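You operate a simulated robot arm through the tools that you are given. There is no shell and no other tool. Be economical: measure what you need, move in short steps, check, and stop when the job is done.

Carry out the task below with a simulated robot arm. There is one attempt and no reset: what you move stays moved.

JOB
Fit the chip that the bolted board names in place of the wrong one.
Fine: free the orange slider, wrong chip to the blue mat, lock the slider again.
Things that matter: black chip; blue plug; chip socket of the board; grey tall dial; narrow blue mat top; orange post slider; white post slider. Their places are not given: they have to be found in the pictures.

Only the result counts: the job must be done as asked and must still hold three seconds after the hand-in. Knocking over, shifting, dropping, spilling or breaking anything else fails it.

ROBOT AND FRAMES
A 7-joint arm with a two-finger parallel gripper, fixed in place. Base frame: the origin is at the foot of the arm, x ahead of it, y to its left, z up; the work surface is at about z = 80. Lengths are in cm, angles in rad, forces in N, time in s.
With the tool pointing down near the work surface it reaches from about 24 to 68 cm from the base axis. Its first joint turns from -1.152 to 1.152 rad. Payload 2.4 kg.
The TCP is the grasp point between the finger pads, 3 cm short of the fingertips. In the tool frame z runs along the fingers and y along their closing line. Largest opening 9.4 cm; finger width 2.8, thickness 1; the body of the gripper, 5 by 9.6 cm, starts 5.5 cm behind the TCP.
Orientation is that of the tool frame in the base frame, as a unit quaternion [x, y, z, w]. With the fingers straight down and closing along the base's y, the tool's x points along the base's -x, its y along +y and its z along -z.

CONTROLS
- The arm moves only by the tool play_rows. Its argument "plan" is a list of rows, each a list of 6 numbers: the shift along the tool's x, y, z in cm, then the turn, a rotation vector about the tool's x, y, z in rad. In form: [[dx, dy, dz, wx, wy, wz], ...]. A call has 1 to 20 rows; each row is the pose to reach, as a shift and turn from the pose commanded when the call began, along the tool's axes at that moment. "claw" is the gripper command, from -1 (shut) to 1 (fully open), values between in proportion, set as the call begins (left out, the last holds). Each row takes 0.2 s and may step no farther than 5 cm and 0.15 rad from the row before; otherwise, or with a gripper value out of range, the whole call is refused. A pose out of reach is approached as far as the arm can. The call stops where the force on the tool passes 40 N (or 10 N more than at its start, if that is more) or the arm is blocked; 0.2 s more then pass. Each finger travels about 15.3 cm/s and halts on what it meets, pressing with about 23 N; the grip force reading is that of the motor and also rises with nothing between the fingers. The clock runs only during rows and for 0.2 s after the last one: add rows that repeat a pose to give the fingers time. The reply holds the time, the measured pose of the TCP, the force on the tool along the base axes, the opening and the grip force, in the units named above and with some noise, with the torque about the TCP (base axes, N m) and any sound that the robot's microphone picked up.
- Cameras (640 x 400 px; columns grow to the right, rows downward): "scene" is fixed at [3.53, 47.5, 144.06]; the picture's right is [-0.75, -0.66, 0.00], its down [-0.40, 0.45, -0.80] and it looks along [0.52, -0.60, -0.60] (base axes); focal length 374 px, centre (320, 200). "wrist" rides on the gripper at [7.6, 1.4, -10.2] in the tool frame; the picture's right is [-0.18, 0.98, 0.00], its down [-0.75, -0.14, -0.64] and it looks along [-0.63, -0.12, 0.77] (tool axes); focal length 243 px, centre (320, 200).
- snapshot(camera): a new picture of that camera. The clock stands still meanwhile.
- point_at(camera, pixels): there is no depth. For up to 12 entries [column, row, z] of the newest picture of that camera ("zoom" is the newest enlarged one), the place [x, y] in the base frame at which the ray of that pixel passes the height z, good to about 0.2 cm. The clock stands still meanwhile.
- enlarge(camera, box): a new picture of the part [left, top, right, bottom] of that camera's present view, enlarged. The clock stands still meanwhile.
- hand_in(): hands the job in; it is judged then, once.

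Work in short steps. Measure before you move; look again where a grasp or a placing could have gone wrong, and mend it. You have 80 turns and 34 pictures in all, those below and enlarged ones among them. Open the gripper and draw the arm clear of the work before you hand the job in, unless the task says otherwise; then end with one line.

The tools are called after "Request:" as name(argument=value, ...) on one line, values as JSON. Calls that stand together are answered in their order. play_rows: Moves the arm, as the interface text tells. Its arguments: {"type":"object","properties":{"plan":{"type":"array"},"claw":{"type":"number"}},"required":["plan"]} The other tools are called the same way: snapshot (camera) takes a picture; point_at (camera, pixels) gives the place at which the rays of pixels pass given heights; enlarge (camera, box) takes an enlarged picture of a part of a camera's view; hand_in () hands the job in.

At the start:

```text
clock: 0.0
eef_pos: [35.86, 2.15, 101.76]
ee_rot: [0.0, 1.0, -0.001, -0.001]
wrist_force: [0.5, 0.3, 0.1]
torque: [0.01, -0.03, -0.03]
gripper_width: 9.4
grip_force: 0.1
```

scene: 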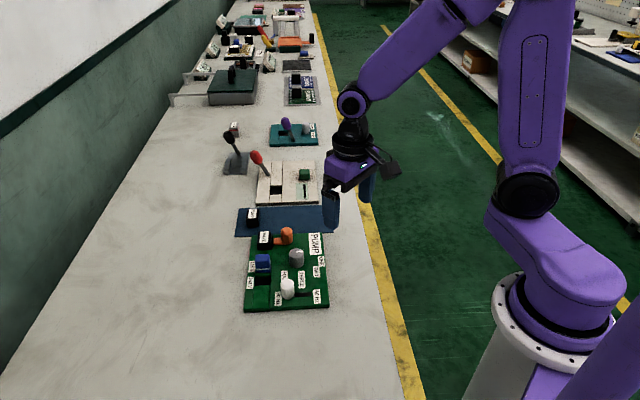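
wrist: 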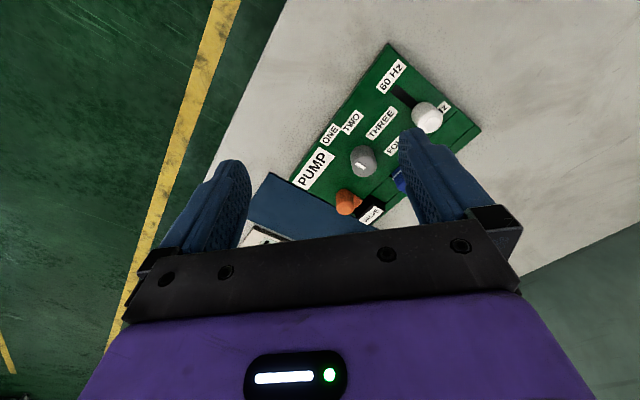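

The scene shows a green board around (290,270) with the blue mat above it at (285,220). I enlarge that area to read the labels.

Request:
enlarge(camera="scene", box=[225, 200, 345, 315])

Request:
enlarge(camera="scene", box=[220, 90, 350, 240])

```text
3.48 times, centred on (285, 258) of scene
```

zoom: 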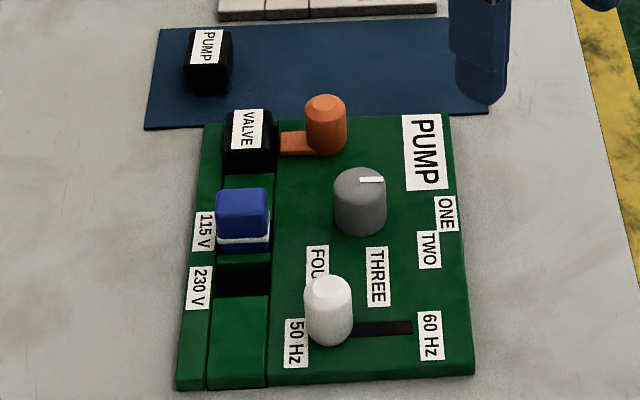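

```text
2.67 times, centred on (285, 165) of scene
```

zoom: 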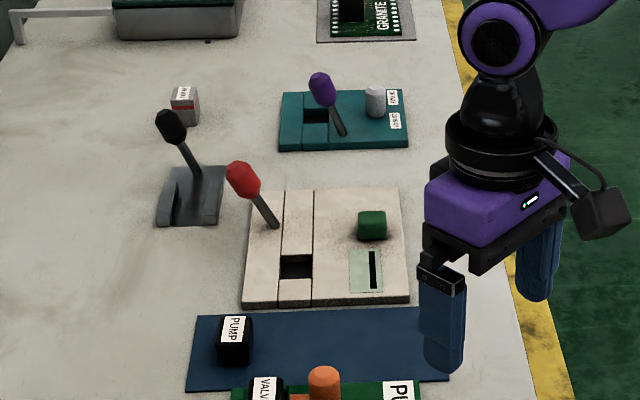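

The board names PUMP; its socket holds VALVE at about scene (264,238), and PUMP lies on the mat at (252,214). I project the main points at likely heights.

Request:
point_at(camera="scene", pixels=[[244.2, 312.6, 80], [329.3, 308.3, 80], [313, 235, 81.5], [264, 237.9, 84], [252.5, 214, 83], [286.4, 230.1, 86], [287.3, 283.9, 86], [262.6, 259.4, 84], [296.5, 252.3, 85], [236, 236, 80], [270, 209, 80], [335, 233, 80]])

```text
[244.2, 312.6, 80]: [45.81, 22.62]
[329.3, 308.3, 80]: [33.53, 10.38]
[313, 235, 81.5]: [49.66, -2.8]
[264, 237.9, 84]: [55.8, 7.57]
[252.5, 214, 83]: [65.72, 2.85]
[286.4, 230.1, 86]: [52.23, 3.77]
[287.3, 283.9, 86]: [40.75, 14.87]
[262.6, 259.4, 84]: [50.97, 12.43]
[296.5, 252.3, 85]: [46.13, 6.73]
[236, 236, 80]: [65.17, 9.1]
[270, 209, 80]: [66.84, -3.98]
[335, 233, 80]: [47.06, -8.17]
```

The board is turned about 45°, with the chip column running along (-0.7, 0.7). I turn the tool 45° and move back to the slider side to view the chips with the wrist camera.

Request:
play_rows(plan=[[-1.5, -1, 0, 0, 0, -0.13], [-3, -2, 0, 0, 0, -0.26], [-4.5, -3, 0, 0, 0, -0.39], [-6, -4, 0, 0, 0, -0.52], [-8, -5, 0, 0, 0, -0.65], [-9, -6, 0, 0, 0, -0.785], [-9, -6, 0, 0, 0, -0.785]])

Request:
snapshot(camera="wrist")

```text
clock: 1.6
eef_pos: [45.02, -3.81, 101.76]
ee_rot: [-0.384, 0.923, 0.0, 0.001]
wrist_force: [0.3, 0.7, 0.0]
torque: [0.02, 0.01, -0.02]
gripper_width: 9.41
grip_force: 0.0
```

```text
29 pictures are left
```

wrist: 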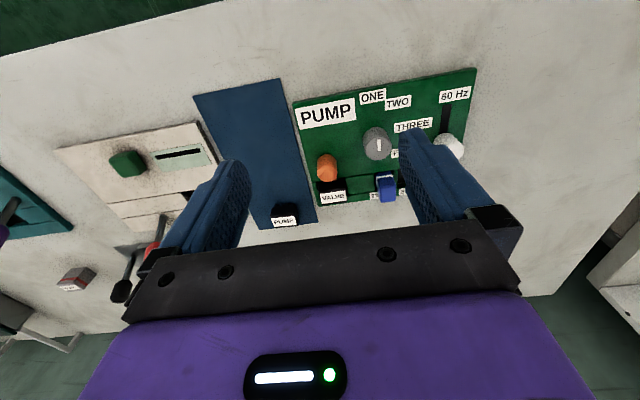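

The wrist view shows VALVE at (333,190), PUMP at (285,215) and the orange post at (327,168). I enlarge this region.

Request:
enlarge(camera="wrist", box=[250, 100, 420, 225])

```text
3.20 times, centred on (335, 162) of wrist
```

zoom: 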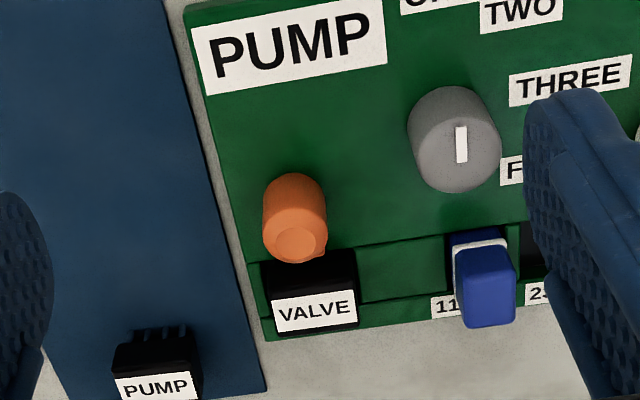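

I move 17 cm further along the same direction so that the chips appear near the top of the wrist picture from almost straight above.

Request:
play_rows(plan=[[-4.5, 0, 0, 0, 0, 0], [-9, 0, 0, 0, 0, 0], [-13, 0, 1, 0, 0, 0], [-16.5, 0, 2, 0, 0, 0], [-16.5, 0, 2, 0, 0, 0]])

Request:
snapshot(camera="wrist")

```text
clock: 2.8
eef_pos: [56.78, 8.02, 99.68]
ee_rot: [-0.382, 0.924, -0.001, 0.0]
wrist_force: [0.0, 0.3, -0.8]
torque: [0.0, 0.02, -0.03]
gripper_width: 9.44
grip_force: 0.0
```

```text
27 pictures are left
```

wrist: 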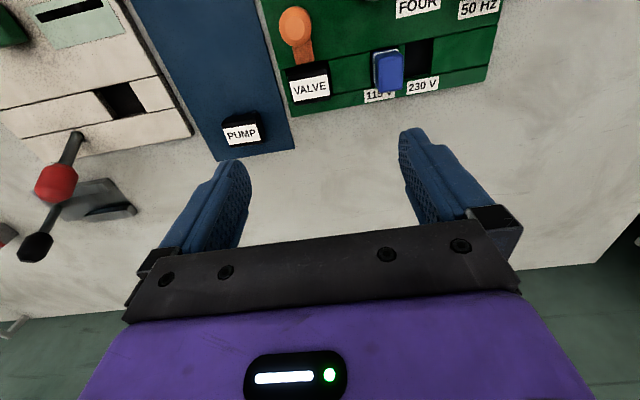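

VALVE is now at (310,85), PUMP at (242,132) and the slider post at (295,25). I enlarge for edge measurements.

Request:
enlarge(camera="wrist", box=[200, 0, 450, 156])

```text
2.56 times, centred on (325, 78) of wrist
```

zoom: 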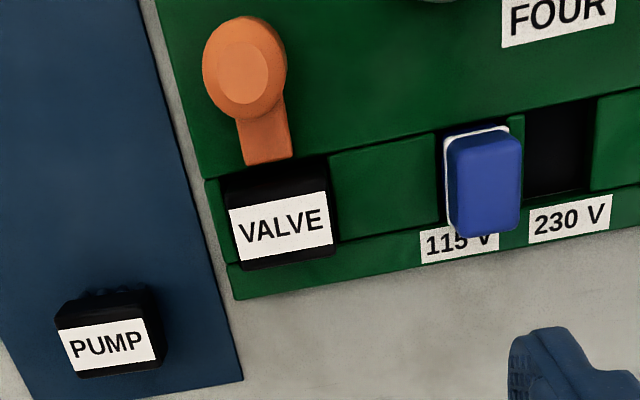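

I triangulate heights by comparing wrist rays at two heights with the earlier scene rays.

Request:
point_at(camera="zoom", pixels=[[283, 222, 82], [283, 222, 85], [110, 345, 81], [110, 345, 84], [247, 72, 84], [247, 72, 87], [234, 298, 80], [234, 298, 82], [484, 183, 85]])

Request:
point_at(camera="scene", pixels=[[264, 237.9, 82], [264, 237.9, 85], [252.5, 214, 81], [252.5, 214, 84], [286.4, 230.1, 84], [286.4, 230.1, 87]])

```text
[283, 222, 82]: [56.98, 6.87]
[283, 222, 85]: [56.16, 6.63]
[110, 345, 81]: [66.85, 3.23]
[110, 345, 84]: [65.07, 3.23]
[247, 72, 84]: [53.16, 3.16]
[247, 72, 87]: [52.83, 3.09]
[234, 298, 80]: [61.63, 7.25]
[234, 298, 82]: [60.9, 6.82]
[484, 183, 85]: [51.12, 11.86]
```

```text
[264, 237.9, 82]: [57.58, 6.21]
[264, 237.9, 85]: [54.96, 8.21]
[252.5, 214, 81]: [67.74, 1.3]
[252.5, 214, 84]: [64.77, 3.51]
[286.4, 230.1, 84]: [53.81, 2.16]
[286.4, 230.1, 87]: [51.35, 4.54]
```

VALVE top is at about (56.7, 6.8, 83.0), PUMP top (65.4, 3.2, 83.4) and the orange post top (53.05, 3.1, 85.1). Now I measure chip edges and the board direction.

Request:
point_at(camera="zoom", pixels=[[234, 298, 81.2], [630, 235, 81.2], [231, 205, 83], [326, 187, 83], [334, 250, 83], [242, 266, 83], [63, 330, 83.4], [146, 316, 83.4], [157, 360, 83.4], [75, 374, 83.4], [222, 172, 82.5], [328, 155, 82.5]])

```text
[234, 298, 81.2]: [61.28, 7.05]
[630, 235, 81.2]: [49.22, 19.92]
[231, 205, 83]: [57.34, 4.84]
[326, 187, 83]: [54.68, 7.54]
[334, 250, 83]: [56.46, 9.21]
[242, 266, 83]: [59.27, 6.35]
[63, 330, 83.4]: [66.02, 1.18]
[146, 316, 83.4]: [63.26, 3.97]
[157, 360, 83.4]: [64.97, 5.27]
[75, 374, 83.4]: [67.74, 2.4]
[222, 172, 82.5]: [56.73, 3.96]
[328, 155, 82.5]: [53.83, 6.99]
```

The orange post is at about (53.05, 3.13) and slides along tool x. I narrow the gripper to about 5.5 cm and move above the post with the fingertips just over it.

Request:
play_rows(plan=[[3, -0.4, 2, 0, 0, 0], [6.1, -0.82, 5, 0, 0, 0], [6.1, -0.82, 8.5, 0, 0, 0], [6.1, -0.82, 10.2, 0, 0, 0], [6.1, -0.82, 10.2, 0, 0, 0]], claw=0.17)

Request:
enlarge(camera="scene", box=[225, 180, 345, 295])

Request:
snapshot(camera="wrist")

```text
clock: 4.0
eef_pos: [52.96, 3.0, 89.51]
ee_rot: [-0.383, 0.924, -0.001, 0.0]
wrist_force: [-0.2, -0.3, -0.2]
torque: [0.01, -0.01, 0.02]
gripper_width: 5.53
grip_force: 0.0
```

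```text
3.48 times, centred on (285, 238) of scene
```

zoom: 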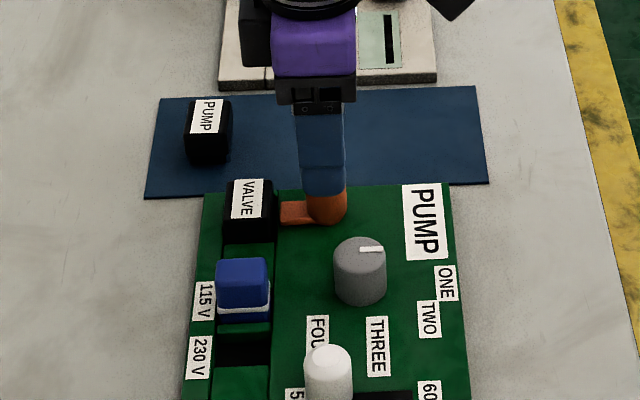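

```text
24 pictures are left
```

wrist: 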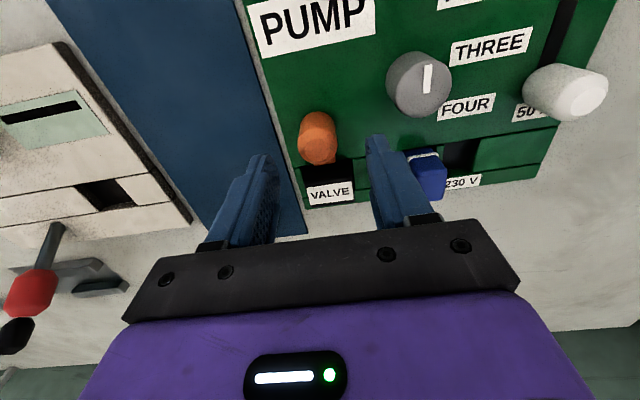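

The post lies between the fingers in both views. I descend to z ≈ 85.1 and close on it.

Request:
play_rows(plan=[[0, 0, 2, 0, 0, 0], [0, 0, 4, 0, 0, 0], [0, 0, 4.4, 0, 0, 0]])

Request:
play_rows(plan=[[0, 0, 0, 0, 0, 0], [0, 0, 0, 0, 0, 0], [0, 0, 0, 0, 0, 0]], claw=-1)

```text
clock: 4.8
eef_pos: [53.0, 3.07, 85.21]
ee_rot: [-0.382, 0.924, 0.0, 0.0]
wrist_force: [-0.2, 0.4, 0.5]
torque: [0.01, 0.0, -0.01]
gripper_width: 5.49
grip_force: 0.1
```

```text
clock: 5.6
eef_pos: [53.01, 2.78, 85.22]
ee_rot: [-0.381, 0.925, -0.002, 0.001]
wrist_force: [12.4, -11.1, -8.6]
torque: [0.66, 0.07, -0.1]
gripper_width: 2.69
grip_force: 44.8
```

The post is gripped (2.69 cm wide) with a side force along tool -y, so I am slightly off-centre. I shift 0.3 cm along -y and start sliding away from the chip.

Request:
play_rows(plan=[[0, -0.3, 0, 0, 0, 0], [0.4, -0.3, 0, 0, 0, 0], [0.8, -0.3, 0, 0, 0, 0], [1.2, -0.3, 0, 0, 0, 0], [1.2, -0.3, 0, 0, 0, 0]])

```text
clock: 6.8
eef_pos: [52.21, 2.15, 85.2]
ee_rot: [-0.383, 0.924, -0.001, 0.0]
wrist_force: [-2.0, 5.2, 11.4]
torque: [-0.45, -0.36, 0.12]
gripper_width: 2.7
grip_force: 44.8
```

The slider has moved about 1 cm freely. I continue in small steps until the end of travel.

Request:
play_rows(plan=[[0.4, 0, 0, 0, 0, 0], [0.8, 0, 0, 0, 0, 0], [1.2, 0, 0, 0, 0, 0], [1.2, 0, 0, 0, 0, 0]])

Request:
enlarge(camera="scene", box=[225, 180, 345, 295])

```text
clock: 7.8
eef_pos: [51.57, 1.26, 85.18]
ee_rot: [-0.384, 0.923, 0.0, 0.001]
wrist_force: [1.6, 15.6, 22.5]
torque: [0.62, 0.58, 0.1]
gripper_width: 2.7
grip_force: 45.1
```

```text
3.48 times, centred on (285, 238) of scene
```

zoom: 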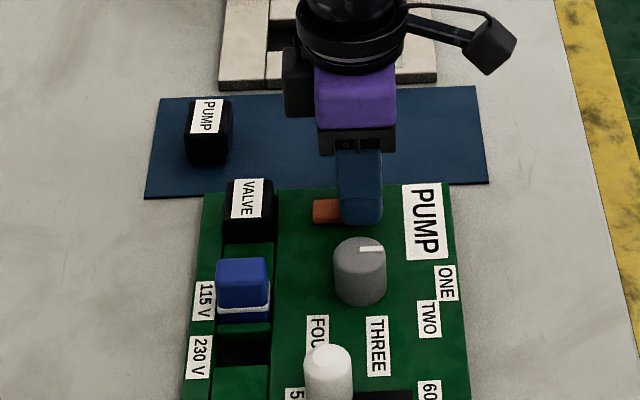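

The tongue is now clear of VALVE. I push a bit further, easing the sideways and vertical load, to see whether the end stop is reached.

Request:
play_rows(plan=[[0, 0.1, -0.05, 0, 0, 0], [0.3, 0.1, -0.05, 0, 0, 0], [0.5, 0.1, -0.05, 0, 0, 0], [0.5, 0.1, -0.05, 0, 0, 0]])

```text
clock: 8.8
eef_pos: [51.5, 1.3, 85.2]
ee_rot: [-0.384, 0.923, -0.002, 0.006]
wrist_force: [10.1, 4.6, -12.5]
torque: [0.87, 0.28, 0.06]
gripper_width: 2.7
grip_force: 44.7
stopped in row 4: the force on the tool passed its limit at 40 N (the readings are from after the stop); the commanded pose is now the measured one
```

The end stop is reached at about (51.5, 1.3). I release the post and rise.

Request:
play_rows(plan=[[0, 0, 0, 0, 0, 0], [0, 0, 0, 0, 0, 0]], claw=0.2)

Request:
play_rows(plan=[[0, 0, -3, 0, 0, 0], [0, 0, -7, 0, 0, 0], [-3, 0, -11, 0, 0, 0], [-7, 0, -13, 0, 0, 0], [-8.5, 0, -13, 0, 0, 0], [-8.5, 0, -13, 0, 0, 0]])

Request:
enlarge(camera="wrist", box=[200, 0, 450, 156])

```text
clock: 9.4
eef_pos: [51.36, 1.12, 85.21]
ee_rot: [-0.385, 0.923, -0.001, 0.005]
wrist_force: [-0.4, 0.5, 1.3]
torque: [-0.02, 0.03, 0.0]
gripper_width: 5.66
grip_force: 0.0
```

```text
clock: 10.8
eef_pos: [57.28, 7.31, 98.49]
ee_rot: [-0.384, 0.923, -0.002, 0.005]
wrist_force: [-0.7, 0.1, -0.2]
torque: [0.0, 0.0, 0.02]
gripper_width: 5.63
grip_force: 0.1
```

```text
2.56 times, centred on (325, 78) of wrist
```

zoom: 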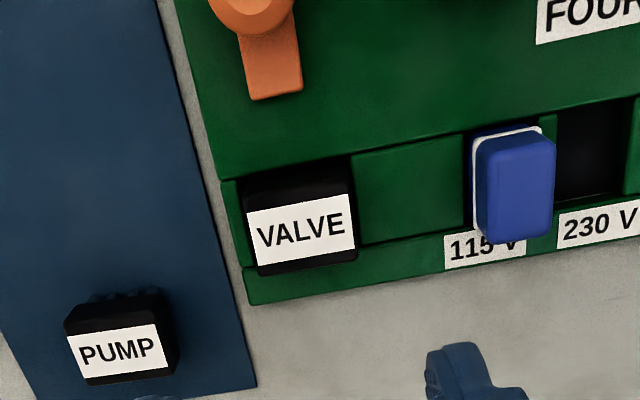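

The tongue is well clear of VALVE. I measure both chip centres in this picture, and the far ends of VALVE.

Request:
point_at(camera="zoom", pixels=[[303, 229, 83], [118, 352, 83.4], [248, 240, 82.5], [356, 220, 82.5], [70, 358, 82.5], [177, 345, 82.5], [247, 212, 83], [350, 193, 83], [68, 336, 83.4], [152, 324, 83.4], [464, 135, 81.2], [464, 225, 81.2]])

```text
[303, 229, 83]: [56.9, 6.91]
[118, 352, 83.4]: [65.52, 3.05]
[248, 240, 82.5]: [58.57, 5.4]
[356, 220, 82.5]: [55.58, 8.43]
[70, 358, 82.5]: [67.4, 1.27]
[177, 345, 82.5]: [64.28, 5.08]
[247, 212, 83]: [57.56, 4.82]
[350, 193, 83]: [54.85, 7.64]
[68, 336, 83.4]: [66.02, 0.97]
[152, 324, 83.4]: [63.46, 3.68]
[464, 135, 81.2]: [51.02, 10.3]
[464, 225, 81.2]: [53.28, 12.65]
```

VALVE centre is about (56.9, 6.9), about 4.2 cm long along the closing axis. I move above it, opening to 6.2 cm and correcting the small tilt.

Request:
play_rows(plan=[[0.56, 0, 2, -0.0075, 0.0077, 0.002], [0.56, 0, 6, -0.0075, 0.0077, 0.002], [0.56, 0, 9, -0.0075, 0.0077, 0.002], [0.56, 0, 9, -0.0075, 0.0077, 0.002]], claw=0.32)

Request:
enlarge(camera="scene", box=[225, 180, 345, 295])

```text
clock: 11.8
eef_pos: [56.8, 6.87, 89.5]
ee_rot: [-0.384, 0.923, 0.002, 0.001]
wrist_force: [-0.5, 0.5, 0.6]
torque: [-0.01, 0.0, -0.04]
gripper_width: 6.22
grip_force: 0.0
```

```text
3.48 times, centred on (285, 238) of scene
```

zoom: 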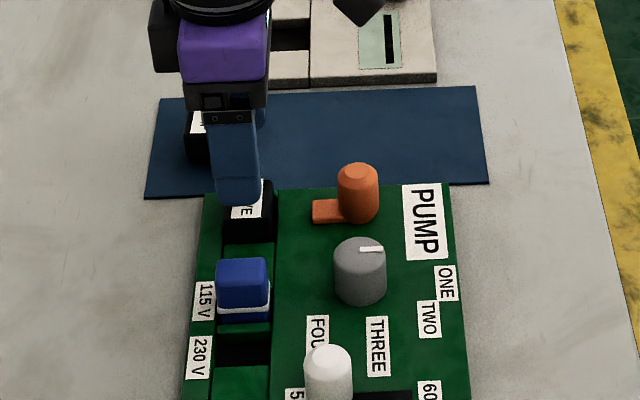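

The hand is above VALVE. I descend to TCP z ≈ 84.6 (tips about 81.6) and close.

Request:
play_rows(plan=[[0, 0, 2, 0, 0, 0], [0, 0, 4, 0, 0, 0], [0, 0, 4.6, 0, 0, 0], [0, 0, 4.9, 0, 0, 0], [0, 0, 4.9, 0, 0, 0]])

Request:
play_rows(plan=[[0, 0, 0, 0, 0, 0], [0, 0, 0, 0, 0, 0], [0, 0, 0, 0, 0, 0]], claw=-1)

```text
clock: 13.0
eef_pos: [56.97, 6.99, 84.4]
ee_rot: [-0.383, 0.924, 0.001, 0.001]
wrist_force: [0.1, -0.2, -0.6]
torque: [0.0, 0.01, 0.01]
gripper_width: 6.19
grip_force: 0.1
```

```text
clock: 13.8
eef_pos: [56.91, 6.75, 84.31]
ee_rot: [-0.383, 0.924, 0.002, 0.001]
wrist_force: [0.2, -0.4, -0.6]
torque: [-0.01, 0.02, 0.0]
gripper_width: 4.1
grip_force: 22.8
```

VALVE is gripped at 4.1 cm width with almost no side force. I note the seated grasp pose (56.93, 6.85, 84.4) and pull up gently.

Request:
play_rows(plan=[[0, 0, -0.4, 0, 0, 0], [0, 0, -0.8, 0, 0, 0], [0, 0, -1.3, 0, 0, 0], [0, 0, -2, 0, 0, 0], [0, 0, -3, 0, 0, 0], [0, 0, -5, 0, 0, 0], [0, 0, -7, 0, 0, 0], [0, 0, -7, 0, 0, 0]])

Request:
enlarge(camera="scene", box=[225, 180, 345, 295])

Request:
snapshot(camera="wrist")

```text
clock: 15.6
eef_pos: [56.94, 6.72, 91.31]
ee_rot: [-0.384, 0.924, 0.001, 0.0]
wrist_force: [-0.2, -1.3, -0.9]
torque: [0.02, 0.03, 0.0]
gripper_width: 4.1
grip_force: 23.2
```

```text
3.48 times, centred on (285, 238) of scene
```

zoom: 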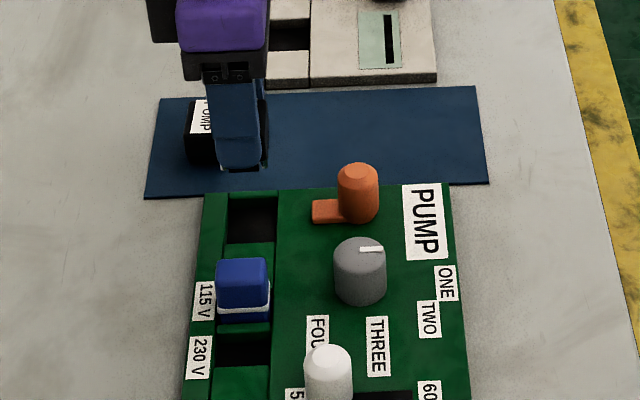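

```text
19 pictures are left
```

wrist: 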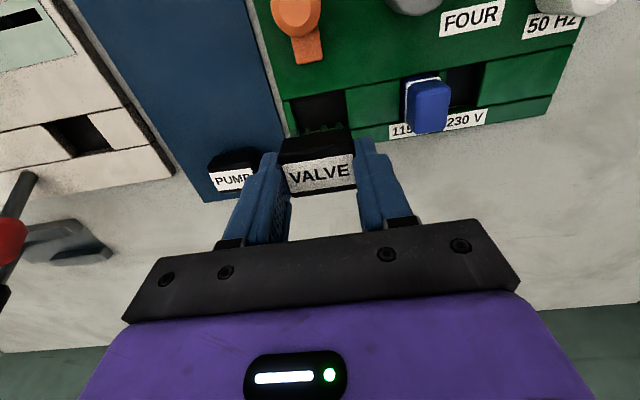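

VALVE is out and held; the socket is empty. I measure the mat's corners and a free spot on it, away from PUMP.

Request:
point_at(camera="scene", pixels=[[234.7, 237.4, 80.4], [333.9, 233.1, 80.4], [329.5, 205.2, 80.4], [239, 208.7, 80.4], [291, 221, 80.4], [255.5, 227, 80.4]])

Request:
point_at(camera="wrist", pixels=[[205, 203, 80.4], [297, 137, 80.4], [217, 189, 83.4], [248, 183, 83.4]])

```text
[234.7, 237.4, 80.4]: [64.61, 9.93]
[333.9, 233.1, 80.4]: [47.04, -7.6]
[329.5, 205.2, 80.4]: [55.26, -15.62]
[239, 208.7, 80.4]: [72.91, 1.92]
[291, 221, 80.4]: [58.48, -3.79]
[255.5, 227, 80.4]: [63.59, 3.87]
```

```text
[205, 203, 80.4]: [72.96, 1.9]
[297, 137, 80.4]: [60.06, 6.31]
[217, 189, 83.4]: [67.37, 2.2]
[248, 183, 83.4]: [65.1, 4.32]
```

The mat is about 11.5 × 25 cm with its centre near (60, -2.8). I carry VALVE to (58.5, -4.2) on the mat, staying high.

Request:
play_rows(plan=[[0, 0, -2, 0, 0, 0], [2, -3, -2, 0, 0, 0], [4.5, -6, -2, 0, 0, 0], [6.75, -8.94, -2, 0, 0, 0], [6.75, -8.94, 1, 0, 0, 0], [6.75, -8.94, 4.5, 0, 0, 0], [6.75, -8.94, 4.5, 0, 0, 0]])

Request:
enlarge(camera="scene", box=[225, 180, 345, 295])

```text
clock: 17.2
eef_pos: [58.57, -4.3, 86.84]
ee_rot: [-0.382, 0.924, 0.001, 0.001]
wrist_force: [0.7, -1.3, -1.2]
torque: [-0.01, -0.02, 0.01]
gripper_width: 4.09
grip_force: 23.0
```

```text
3.48 times, centred on (285, 238) of scene
```

zoom: 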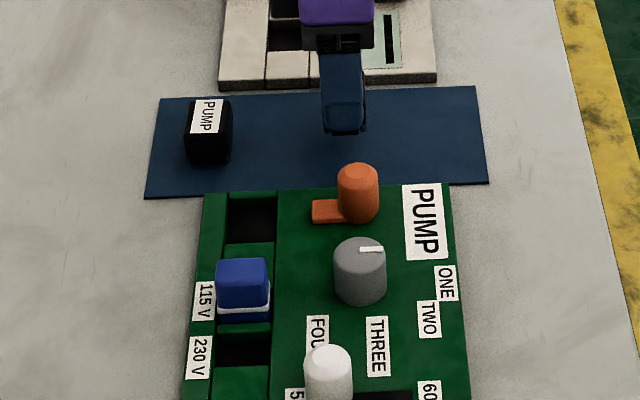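

The chip is above the middle of the mat. I lower it in small steps until contact.

Request:
play_rows(plan=[[0, 0, 0.6, 0, 0, 0], [0, 0, 1.2, 0, 0, 0], [0, 0, 1.5, 0, 0, 0], [0, 0, 1.7, 0, 0, 0]])

```text
clock: 18.2
eef_pos: [58.5, -4.28, 85.21]
ee_rot: [-0.383, 0.924, 0.0, 0.0]
wrist_force: [0.5, 0.5, -1.2]
torque: [-0.05, -0.02, 0.05]
gripper_width: 4.07
grip_force: 23.3
```

Request:
play_rows(plan=[[0, 0, 0.1, 0, 0, 0], [0, 0, 0.2, 0, 0, 0], [0, 0, 0.3, 0, 0, 0]])

```text
clock: 19.0
eef_pos: [58.46, -4.34, 84.94]
ee_rot: [-0.384, 0.924, 0.001, 0.0]
wrist_force: [-0.5, 0.1, -1.1]
torque: [-0.03, -0.01, 0.03]
gripper_width: 4.09
grip_force: 22.6
```

No contact yet at 84.94; I continue down in 0.1 cm steps.

Request:
play_rows(plan=[[0, 0, 0.1, 0, 0, 0], [0, 0, 0.2, 0, 0, 0], [0, 0, 0.3, 0, 0, 0]])

```text
clock: 19.8
eef_pos: [58.51, -4.34, 84.76]
ee_rot: [-0.383, 0.924, 0.0, 0.001]
wrist_force: [-2.1, 0.3, 7.7]
torque: [-0.03, 0.11, -0.03]
gripper_width: 4.11
grip_force: 23.0
```

Contact (7.7 N) at z ≈ 84.75, so a chip on the mat sits 0.35 higher than seated. I release and rise.

Request:
play_rows(plan=[[0, 0, -0.05, 0, 0, 0], [0, 0, -0.05, 0, 0, 0]], claw=0.3)

Request:
play_rows(plan=[[0, 0, -2, 0, 0, 0], [0, 0, -5, 0, 0, 0], [0, 0, -9, 0, 0, 0], [0, 0, -12, 0, 0, 0], [-4, 0, -12, 0, 0, 0], [-8, 0, -12, 0, 0, 0], [-8, 0, -12, 0, 0, 0]])

Request:
enlarge(camera="wrist", box=[220, 0, 470, 156])

```text
clock: 20.4
eef_pos: [58.41, -4.29, 84.67]
ee_rot: [-0.384, 0.923, 0.0, 0.0]
wrist_force: [0.5, -0.6, 0.1]
torque: [0.01, 0.06, 0.03]
gripper_width: 6.13
grip_force: 0.0
```

```text
clock: 22.0
eef_pos: [64.29, 1.18, 96.53]
ee_rot: [-0.384, 0.923, 0.001, 0.0]
wrist_force: [0.5, 0.0, 0.1]
torque: [0.0, -0.01, 0.06]
gripper_width: 6.1
grip_force: 0.1
```

```text
2.56 times, centred on (345, 78) of wrist
```

zoom: 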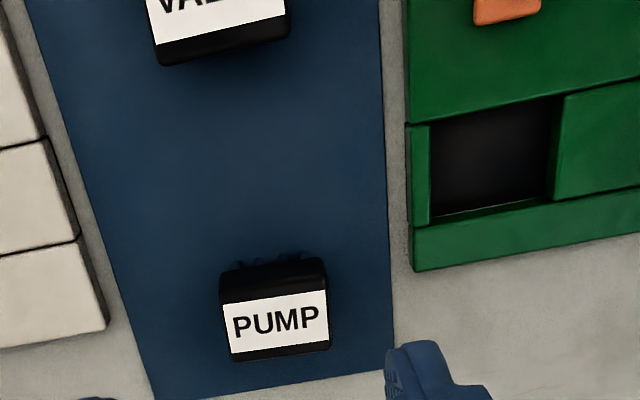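

Socket and PUMP are both visible. I measure socket corners and compare the front edges of both chips, since VALVE's grasp offset is known from TCP (58.45, -4.3).

Request:
point_at(camera="zoom", pixels=[[430, 128, 81.2], [560, 97, 81.2], [553, 193, 81.2], [433, 222, 81.2], [158, 45, 83.4], [288, 14, 83.4], [232, 352, 83.4], [328, 338, 83.4], [225, 305, 83.4], [325, 290, 83.4], [413, 270, 81.2], [636, 236, 81.2]])

```text
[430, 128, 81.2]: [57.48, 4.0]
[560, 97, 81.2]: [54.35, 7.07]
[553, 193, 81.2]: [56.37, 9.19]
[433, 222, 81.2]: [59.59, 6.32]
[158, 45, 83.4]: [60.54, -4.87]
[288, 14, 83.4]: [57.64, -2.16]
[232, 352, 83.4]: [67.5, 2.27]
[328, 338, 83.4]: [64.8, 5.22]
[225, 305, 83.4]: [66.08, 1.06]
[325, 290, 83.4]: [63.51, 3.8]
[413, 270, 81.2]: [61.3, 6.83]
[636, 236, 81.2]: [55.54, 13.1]
```

PUMP target is (65.5, 3.03), with the same label-to-TCP relation as VALVE had. I move above it first.

Request:
play_rows(plan=[[-2.16, 0.45, 0, 0, 0, 0], [-2.16, 0.45, 4, 0, 0, 0], [-2.16, 0.45, 7.5, 0, 0, 0], [-2.16, 0.45, 7.5, 0, 0, 0]], claw=0.32)

Request:
snapshot(camera="wrist")

```text
clock: 23.0
eef_pos: [65.44, 3.06, 89.02]
ee_rot: [-0.384, 0.923, 0.0, 0.001]
wrist_force: [-0.8, 0.5, 0.7]
torque: [0.02, -0.03, 0.02]
gripper_width: 6.22
grip_force: 0.0
```

```text
16 pictures are left
```

wrist: 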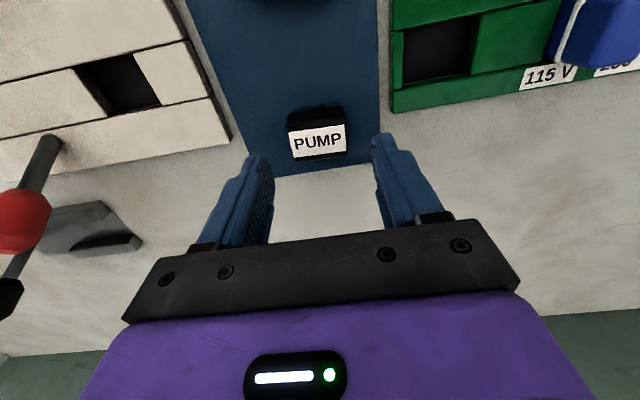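

PUMP is between the fingers. I descend to z ≈ 84.75 and close.

Request:
play_rows(plan=[[0, 0, 2, 0, 0, 0], [0, 0, 3.6, 0, 0, 0], [0, 0, 4.25, 0, 0, 0], [0, 0, 4.25, 0, 0, 0]])

Request:
play_rows(plan=[[0, 0, 0, 0, 0, 0], [0, 0, 0, 0, 0, 0], [0, 0, 0, 0, 0, 0]], claw=-1)

Request:
play_rows(plan=[[0, 0, -2, 0, 0, 0], [0, 0, -5, 0, 0, 0], [0, 0, -7, 0, 0, 0], [0, 0, -7, 0, 0, 0]])

Request:
snapshot(camera="wrist")

```text
clock: 24.0
eef_pos: [65.37, 3.19, 84.86]
ee_rot: [-0.383, 0.924, 0.0, 0.001]
wrist_force: [0.1, 0.9, 0.1]
torque: [-0.03, -0.02, 0.02]
gripper_width: 6.21
grip_force: 0.0
```

```text
clock: 24.8
eef_pos: [65.24, 3.17, 84.94]
ee_rot: [-0.384, 0.923, 0.001, 0.001]
wrist_force: [1.1, -1.3, 0.7]
torque: [0.04, -0.03, 0.01]
gripper_width: 4.07
grip_force: 23.1
```

```text
clock: 25.8
eef_pos: [65.22, 3.14, 91.95]
ee_rot: [-0.383, 0.924, 0.001, 0.0]
wrist_force: [1.1, 0.1, -0.3]
torque: [0.0, 0.01, -0.01]
gripper_width: 4.11
grip_force: 22.8
```

```text
15 pictures are left
```

wrist: 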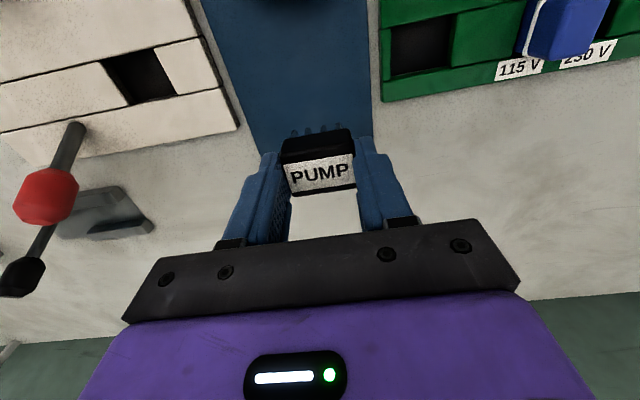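

PUMP is held at virtually the same place in the fingers as VALVE was (label centred at (320,174)). I carry it above the socket at VALVE's grasp pose (56.92, 6.78).

Request:
play_rows(plan=[[1, 3, 0, 0, 0, 0], [2.2, 6, 0, 0, 0, 0], [3.29, 8.44, 0, 0, 0, 0], [3.29, 8.44, 2, 0, 0, 0], [3.29, 8.44, 3.5, 0, 0, 0], [3.29, 8.44, 3.5, 0, 0, 0], [3.29, 8.44, 3.5, 0, 0, 0]])

Request:
enlarge(camera="scene", box=[225, 190, 345, 265])

Request:
enlarge(camera="wrist", box=[240, 80, 400, 200])

```text
clock: 27.4
eef_pos: [57.02, 6.86, 88.32]
ee_rot: [-0.383, 0.924, 0.0, 0.002]
wrist_force: [-0.4, -0.5, -0.3]
torque: [0.0, -0.01, 0.01]
gripper_width: 4.09
grip_force: 23.1
```

```text
5.33 times, centred on (285, 228) of scene
```

zoom: 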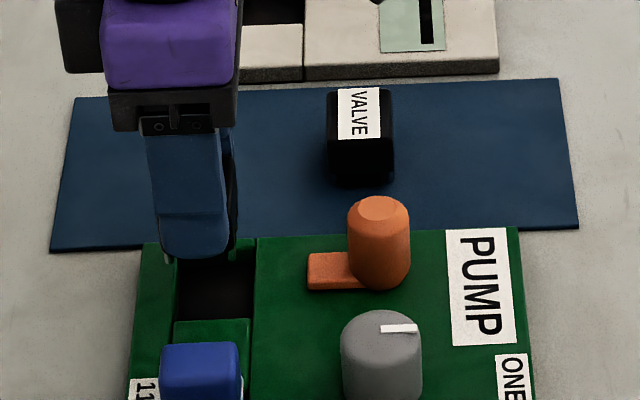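

```text
3.33 times, centred on (320, 140) of wrist
```

zoom: 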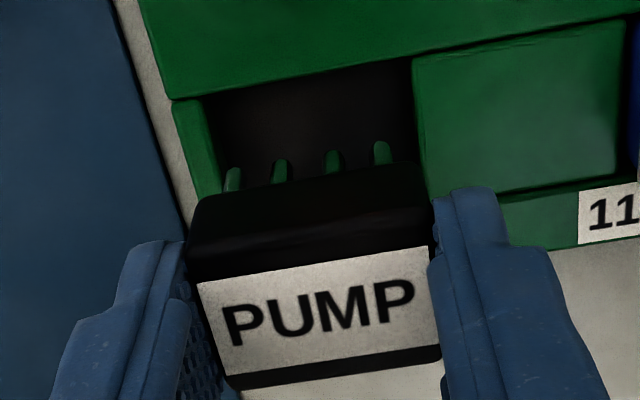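

The chip is aligned above the socket. I nudge 0.1 cm to the target and lower stepwise.

Request:
play_rows(plan=[[0.08, 0, 0.5, 0, 0, 0], [0.08, 0, 1, 0, 0, 0], [0.08, 0, 1.5, 0, 0, 0], [0.08, 0, 1.8, 0, 0, 0], [0.08, 0, 2.1, 0, 0, 0], [0.08, 0, 2.4, 0, 0, 0]])

```text
clock: 28.8
eef_pos: [57.1, 6.76, 86.07]
ee_rot: [-0.384, 0.923, 0.001, 0.0]
wrist_force: [0.4, 0.7, 0.6]
torque: [0.02, -0.01, 0.01]
gripper_width: 4.11
grip_force: 23.2
```

Still free at 86.07. I shift 0.1 further along tool x and continue down in small steps.

Request:
play_rows(plan=[[0.06, 0.06, 0.2, 0, 0, 0], [0.06, 0.06, 0.4, 0, 0, 0], [0.06, 0.06, 0.6, 0, 0, 0], [0.06, 0.06, 0.8, 0, 0, 0]])

```text
clock: 29.8
eef_pos: [56.94, 6.8, 85.27]
ee_rot: [-0.384, 0.923, 0.0, 0.001]
wrist_force: [0.9, -0.8, -0.6]
torque: [-0.02, 0.02, 0.02]
gripper_width: 4.1
grip_force: 22.2
```

It is entering the socket without force. I continue the last part in 0.1–0.2 cm steps.

Request:
play_rows(plan=[[0, 0, 0.2, 0, 0, 0], [0, 0, 0.4, 0, 0, 0], [0, 0, 0.55, 0, 0, 0], [0, 0, 0.65, 0, 0, 0]])

```text
clock: 30.8
eef_pos: [56.84, 6.77, 84.71]
ee_rot: [-0.384, 0.923, 0.0, 0.001]
wrist_force: [-4.0, -0.4, 9.5]
torque: [-0.02, 0.14, -0.02]
gripper_width: 4.09
grip_force: 22.6
```

Contact of 9.5 N at 84.71, near the expected seated height (84.5). I press a bit more to make sure it is seated.

Request:
play_rows(plan=[[0, 0, 0.08, 0, 0, 0], [0, 0, 0.16, 0, 0, 0], [0, 0, 0.24, 0, 0, 0]])

```text
clock: 31.6
eef_pos: [56.87, 6.77, 84.44]
ee_rot: [-0.383, 0.924, 0.001, 0.002]
wrist_force: [-2.6, -3.0, 24.2]
torque: [0.01, 0.07, -0.02]
gripper_width: 4.07
grip_force: 23.2
```

Now 24 N at 84.44, so it appears seated. I release, rise and check with a picture.

Request:
play_rows(plan=[[0, 0, 0, 0, 0, 0], [0, 0, 0, 0, 0, 0]], claw=0.3)

Request:
play_rows(plan=[[0, 0, -2, 0, 0, 0], [0, 0, -5, 0, 0, 0], [0, 0, -9, 0, 0, 0], [0, 0, -14, 0, 0, 0], [0, 0, -14, 0, 0, 0]])

Request:
enlarge(camera="wrist", box=[200, 0, 450, 156])

Request:
enlarge(camera="scene", box=[225, 200, 345, 275])

```text
clock: 32.2
eef_pos: [56.77, 6.83, 84.33]
ee_rot: [-0.384, 0.923, 0.001, 0.0]
wrist_force: [0.4, -0.3, -1.0]
torque: [0.01, 0.0, -0.01]
gripper_width: 6.14
grip_force: 0.0
```

```text
clock: 33.4
eef_pos: [56.92, 6.81, 98.3]
ee_rot: [-0.383, 0.924, 0.0, -0.001]
wrist_force: [0.2, 0.1, -1.1]
torque: [0.0, -0.02, -0.02]
gripper_width: 6.11
grip_force: 0.0
```

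```text
2.56 times, centred on (325, 78) of wrist
```

zoom: 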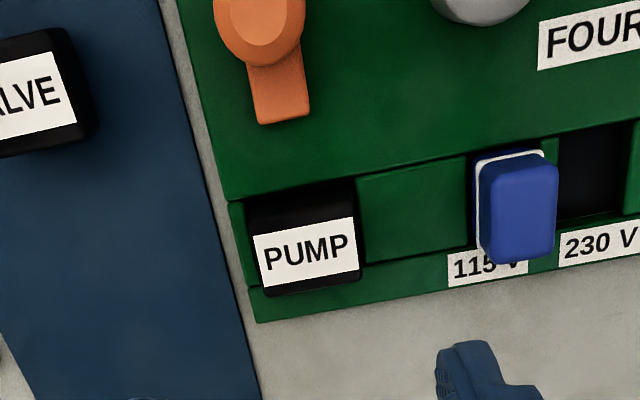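

```text
5.33 times, centred on (285, 238) of scene
```

zoom: 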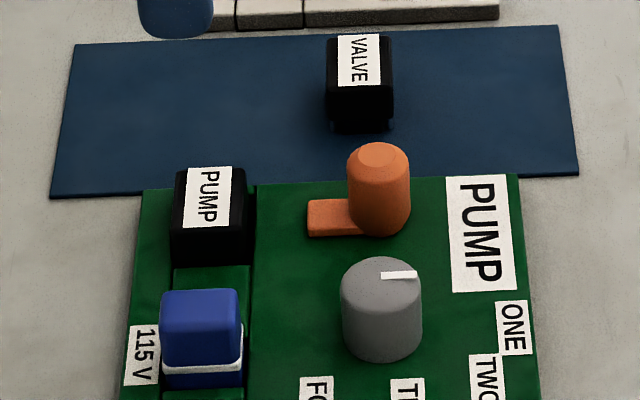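

PUMP sits in the socket at the same picture position VALVE had (label top within half a pixel). I go back above the orange post, last at (51.45, 1.25).

Request:
play_rows(plan=[[4, 0, 0, 0, 0, 0], [7.78, -0.07, 2, 0, 0, 0], [7.78, -0.07, 6, 0, 0, 0], [7.78, -0.07, 8.8, 0, 0, 0], [7.78, -0.07, 8.8, 0, 0, 0]], claw=0.17)

Request:
snapshot(camera="wrist")

```text
clock: 34.6
eef_pos: [51.47, 1.16, 89.51]
ee_rot: [-0.384, 0.923, 0.0, 0.0]
wrist_force: [-0.3, -0.5, 0.3]
torque: [-0.02, -0.02, 0.01]
gripper_width: 5.52
grip_force: 0.0
```

```text
10 pictures are left
```

wrist: 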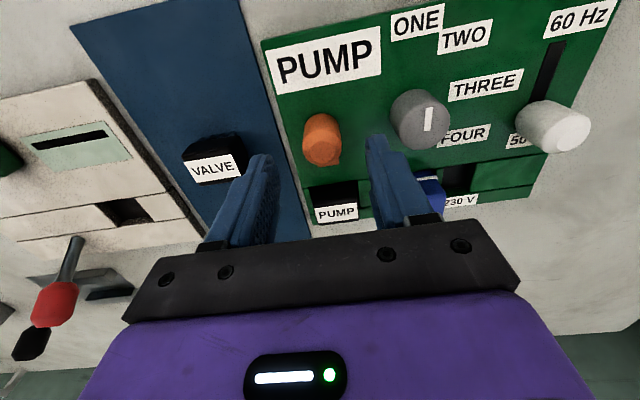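

The post lies between the fingers and VALVE stays well clear of the left finger. I descend and grip the post.

Request:
play_rows(plan=[[0, 0, 2, 0, 0, 0], [0, 0, 4, 0, 0, 0], [0, 0, 4.3, 0, 0, 0], [0, 0, 4.3, 0, 0, 0]])

Request:
play_rows(plan=[[0, 0, 0, 0, 0, 0], [0, 0, 0, 0, 0, 0], [0, 0, 0, 0, 0, 0]], claw=-1)

```text
clock: 35.6
eef_pos: [51.41, 1.23, 85.19]
ee_rot: [-0.384, 0.923, 0.001, 0.001]
wrist_force: [0.1, -0.9, -0.6]
torque: [0.01, -0.03, -0.02]
gripper_width: 5.49
grip_force: 0.1
```

```text
clock: 36.4
eef_pos: [51.42, 1.18, 85.24]
ee_rot: [-0.383, 0.924, 0.0, 0.001]
wrist_force: [0.8, 1.9, -3.6]
torque: [-0.47, -0.4, 0.04]
gripper_width: 2.7
grip_force: 45.5
```

Gripped. I slide back toward the chip by about 1.6 cm first.

Request:
play_rows(plan=[[-0.4, 0, 0, 0, 0, 0], [-0.8, 0, 0, 0, 0, 0], [-1.2, 0, 0, 0, 0, 0], [-1.6, 0, 0, 0, 0, 0], [-1.6, 0, 0, 0, 0, 0]])

```text
clock: 37.6
eef_pos: [52.57, 2.36, 85.38]
ee_rot: [-0.383, 0.924, 0.001, 0.0]
wrist_force: [1.5, -4.4, -1.5]
torque: [-0.71, -0.11, -0.07]
gripper_width: 2.7
grip_force: 44.9
```

Moved smoothly to (52.57, 2.36). I continue to the stop in small steps.

Request:
play_rows(plan=[[-0.2, 0, 0.05, 0, 0, 0], [-0.4, 0, 0.05, 0, 0, 0], [-0.6, 0, 0.05, 0, 0, 0], [-0.8, 0, 0.05, 0, 0, 0], [-0.8, 0, 0.05, 0, 0, 0]])

```text
clock: 38.8
eef_pos: [53.09, 2.84, 85.18]
ee_rot: [-0.383, 0.924, 0.001, -0.001]
wrist_force: [-11.1, -9.0, 26.9]
torque: [-0.55, -0.23, 0.08]
gripper_width: 2.66
grip_force: 45.1
```

At (53.09, 2.84) with a 14 N push-back, matching the starting place. One slight further push confirms the stop.

Request:
play_rows(plan=[[-0.15, 0, -0.05, 0, 0, 0], [-0.25, 0, -0.05, 0, 0, 0], [-0.25, 0, -0.05, 0, 0, 0]])

```text
clock: 39.6
eef_pos: [53.23, 2.93, 85.22]
ee_rot: [-0.382, 0.924, 0.0, -0.003]
wrist_force: [-18.3, -22.5, 21.7]
torque: [-0.8, -0.31, 0.01]
gripper_width: 2.69
grip_force: 45.1
```

The stop is firm (29 N). I release, rise, and draw back to look.

Request:
play_rows(plan=[[0.1, 0, 0, 0, 0, 0], [0.1, 0, 0, 0, 0, 0], [0.1, 0, 0, 0, 0, 0]], claw=0.17)

Request:
play_rows(plan=[[0, 0, -3, 0, 0, 0], [0, 0, -7, 0, 0, 0], [0, 0, -11, 0, 0, 0], [-3, 0, -13, 0, 0, 0], [-6, 0, -14, 0, 0, 0], [-6, 0, -14, 0, 0, 0]])

Request:
enlarge(camera="wrist", box=[200, 0, 450, 156])

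Request:
enlarge(camera="scene", box=[225, 200, 345, 315])

```text
clock: 40.4
eef_pos: [53.34, 3.14, 85.15]
ee_rot: [-0.384, 0.923, 0.001, 0.001]
wrist_force: [0.5, 0.6, 0.5]
torque: [0.0, 0.0, -0.01]
gripper_width: 5.5
grip_force: 0.2
```

```text
clock: 41.8
eef_pos: [57.36, 7.4, 99.3]
ee_rot: [-0.383, 0.924, 0.001, 0.0]
wrist_force: [-0.2, 0.6, 0.4]
torque: [0.02, 0.02, -0.02]
gripper_width: 5.48
grip_force: 0.0
```

```text
2.56 times, centred on (325, 78) of wrist
```

zoom: 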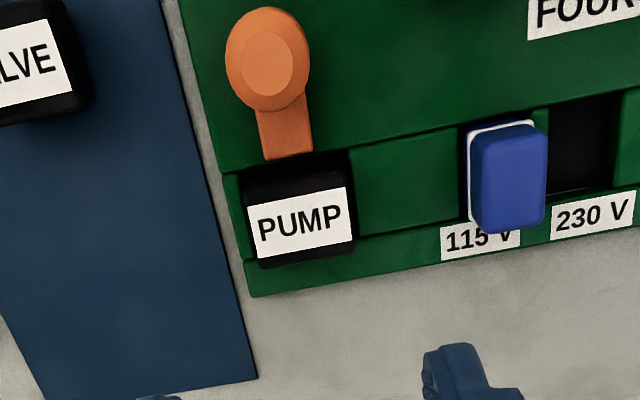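

```text
3.48 times, centred on (285, 258) of scene
```

zoom: 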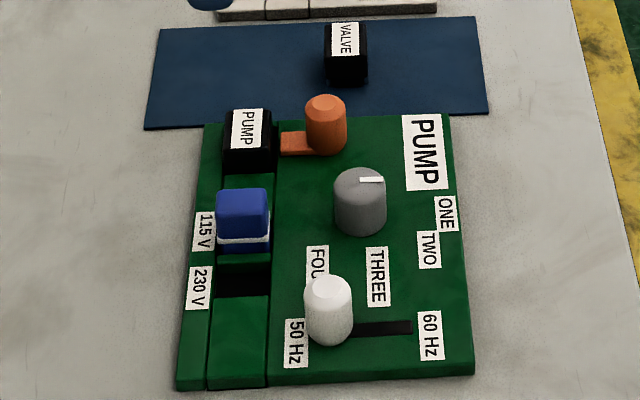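

The slider is back at its starting picture position (post top (326,103), tongue end u≈281) and VALVE is on the mat. I take one closer look at the tongue and chip.

Request:
enlarge(camera="scene", box=[250, 220, 306, 255])

Request:
point_at(camera="wrist", pixels=[[304, 24, 85.1]])

```text
11.43 times, centred on (278, 238) of scene
```

zoom: 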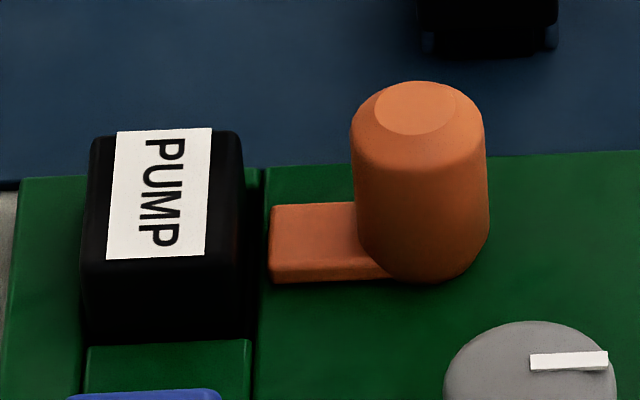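

```text
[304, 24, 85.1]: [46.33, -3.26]
```

The gap between tongue and chip and all other positions match the original locked picture, and the seating height matched VALVE's. I open the gripper fully and draw the arm clear.

Request:
play_rows(plan=[[3, 0, -2, 0, 0, 0], [7, 0, -4, 0, 0, 0], [11, 0, -5, 0, 0, 0], [15, 0, -5, 0, 0, 0], [18, 0, -5, 0, 0, 0], [18, 0, -5, 0, 0, 0]], claw=1)

Request:
snapshot(camera="scene")

```text
clock: 43.2
eef_pos: [44.78, -5.41, 104.2]
ee_rot: [-0.383, 0.924, 0.002, -0.001]
wrist_force: [-0.2, 0.3, 0.0]
torque: [-0.02, 0.02, 0.02]
gripper_width: 9.38
grip_force: 0.1
```

```text
6 pictures are left
```

scene: 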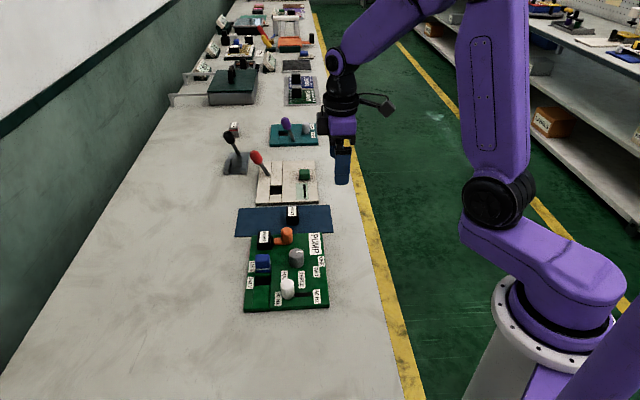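

Everything is in place: PUMP is in the socket, VALVE is on the mat, the slider is locked and the arm is clear. I hand the job in.

Request:
hand_in()

```text
The job is handed in.
```

I swapped the chips and handed the job in: PUMP is in the board's socket, VALVE is on the blue mat, and the orange slider is back at its original locked stop.
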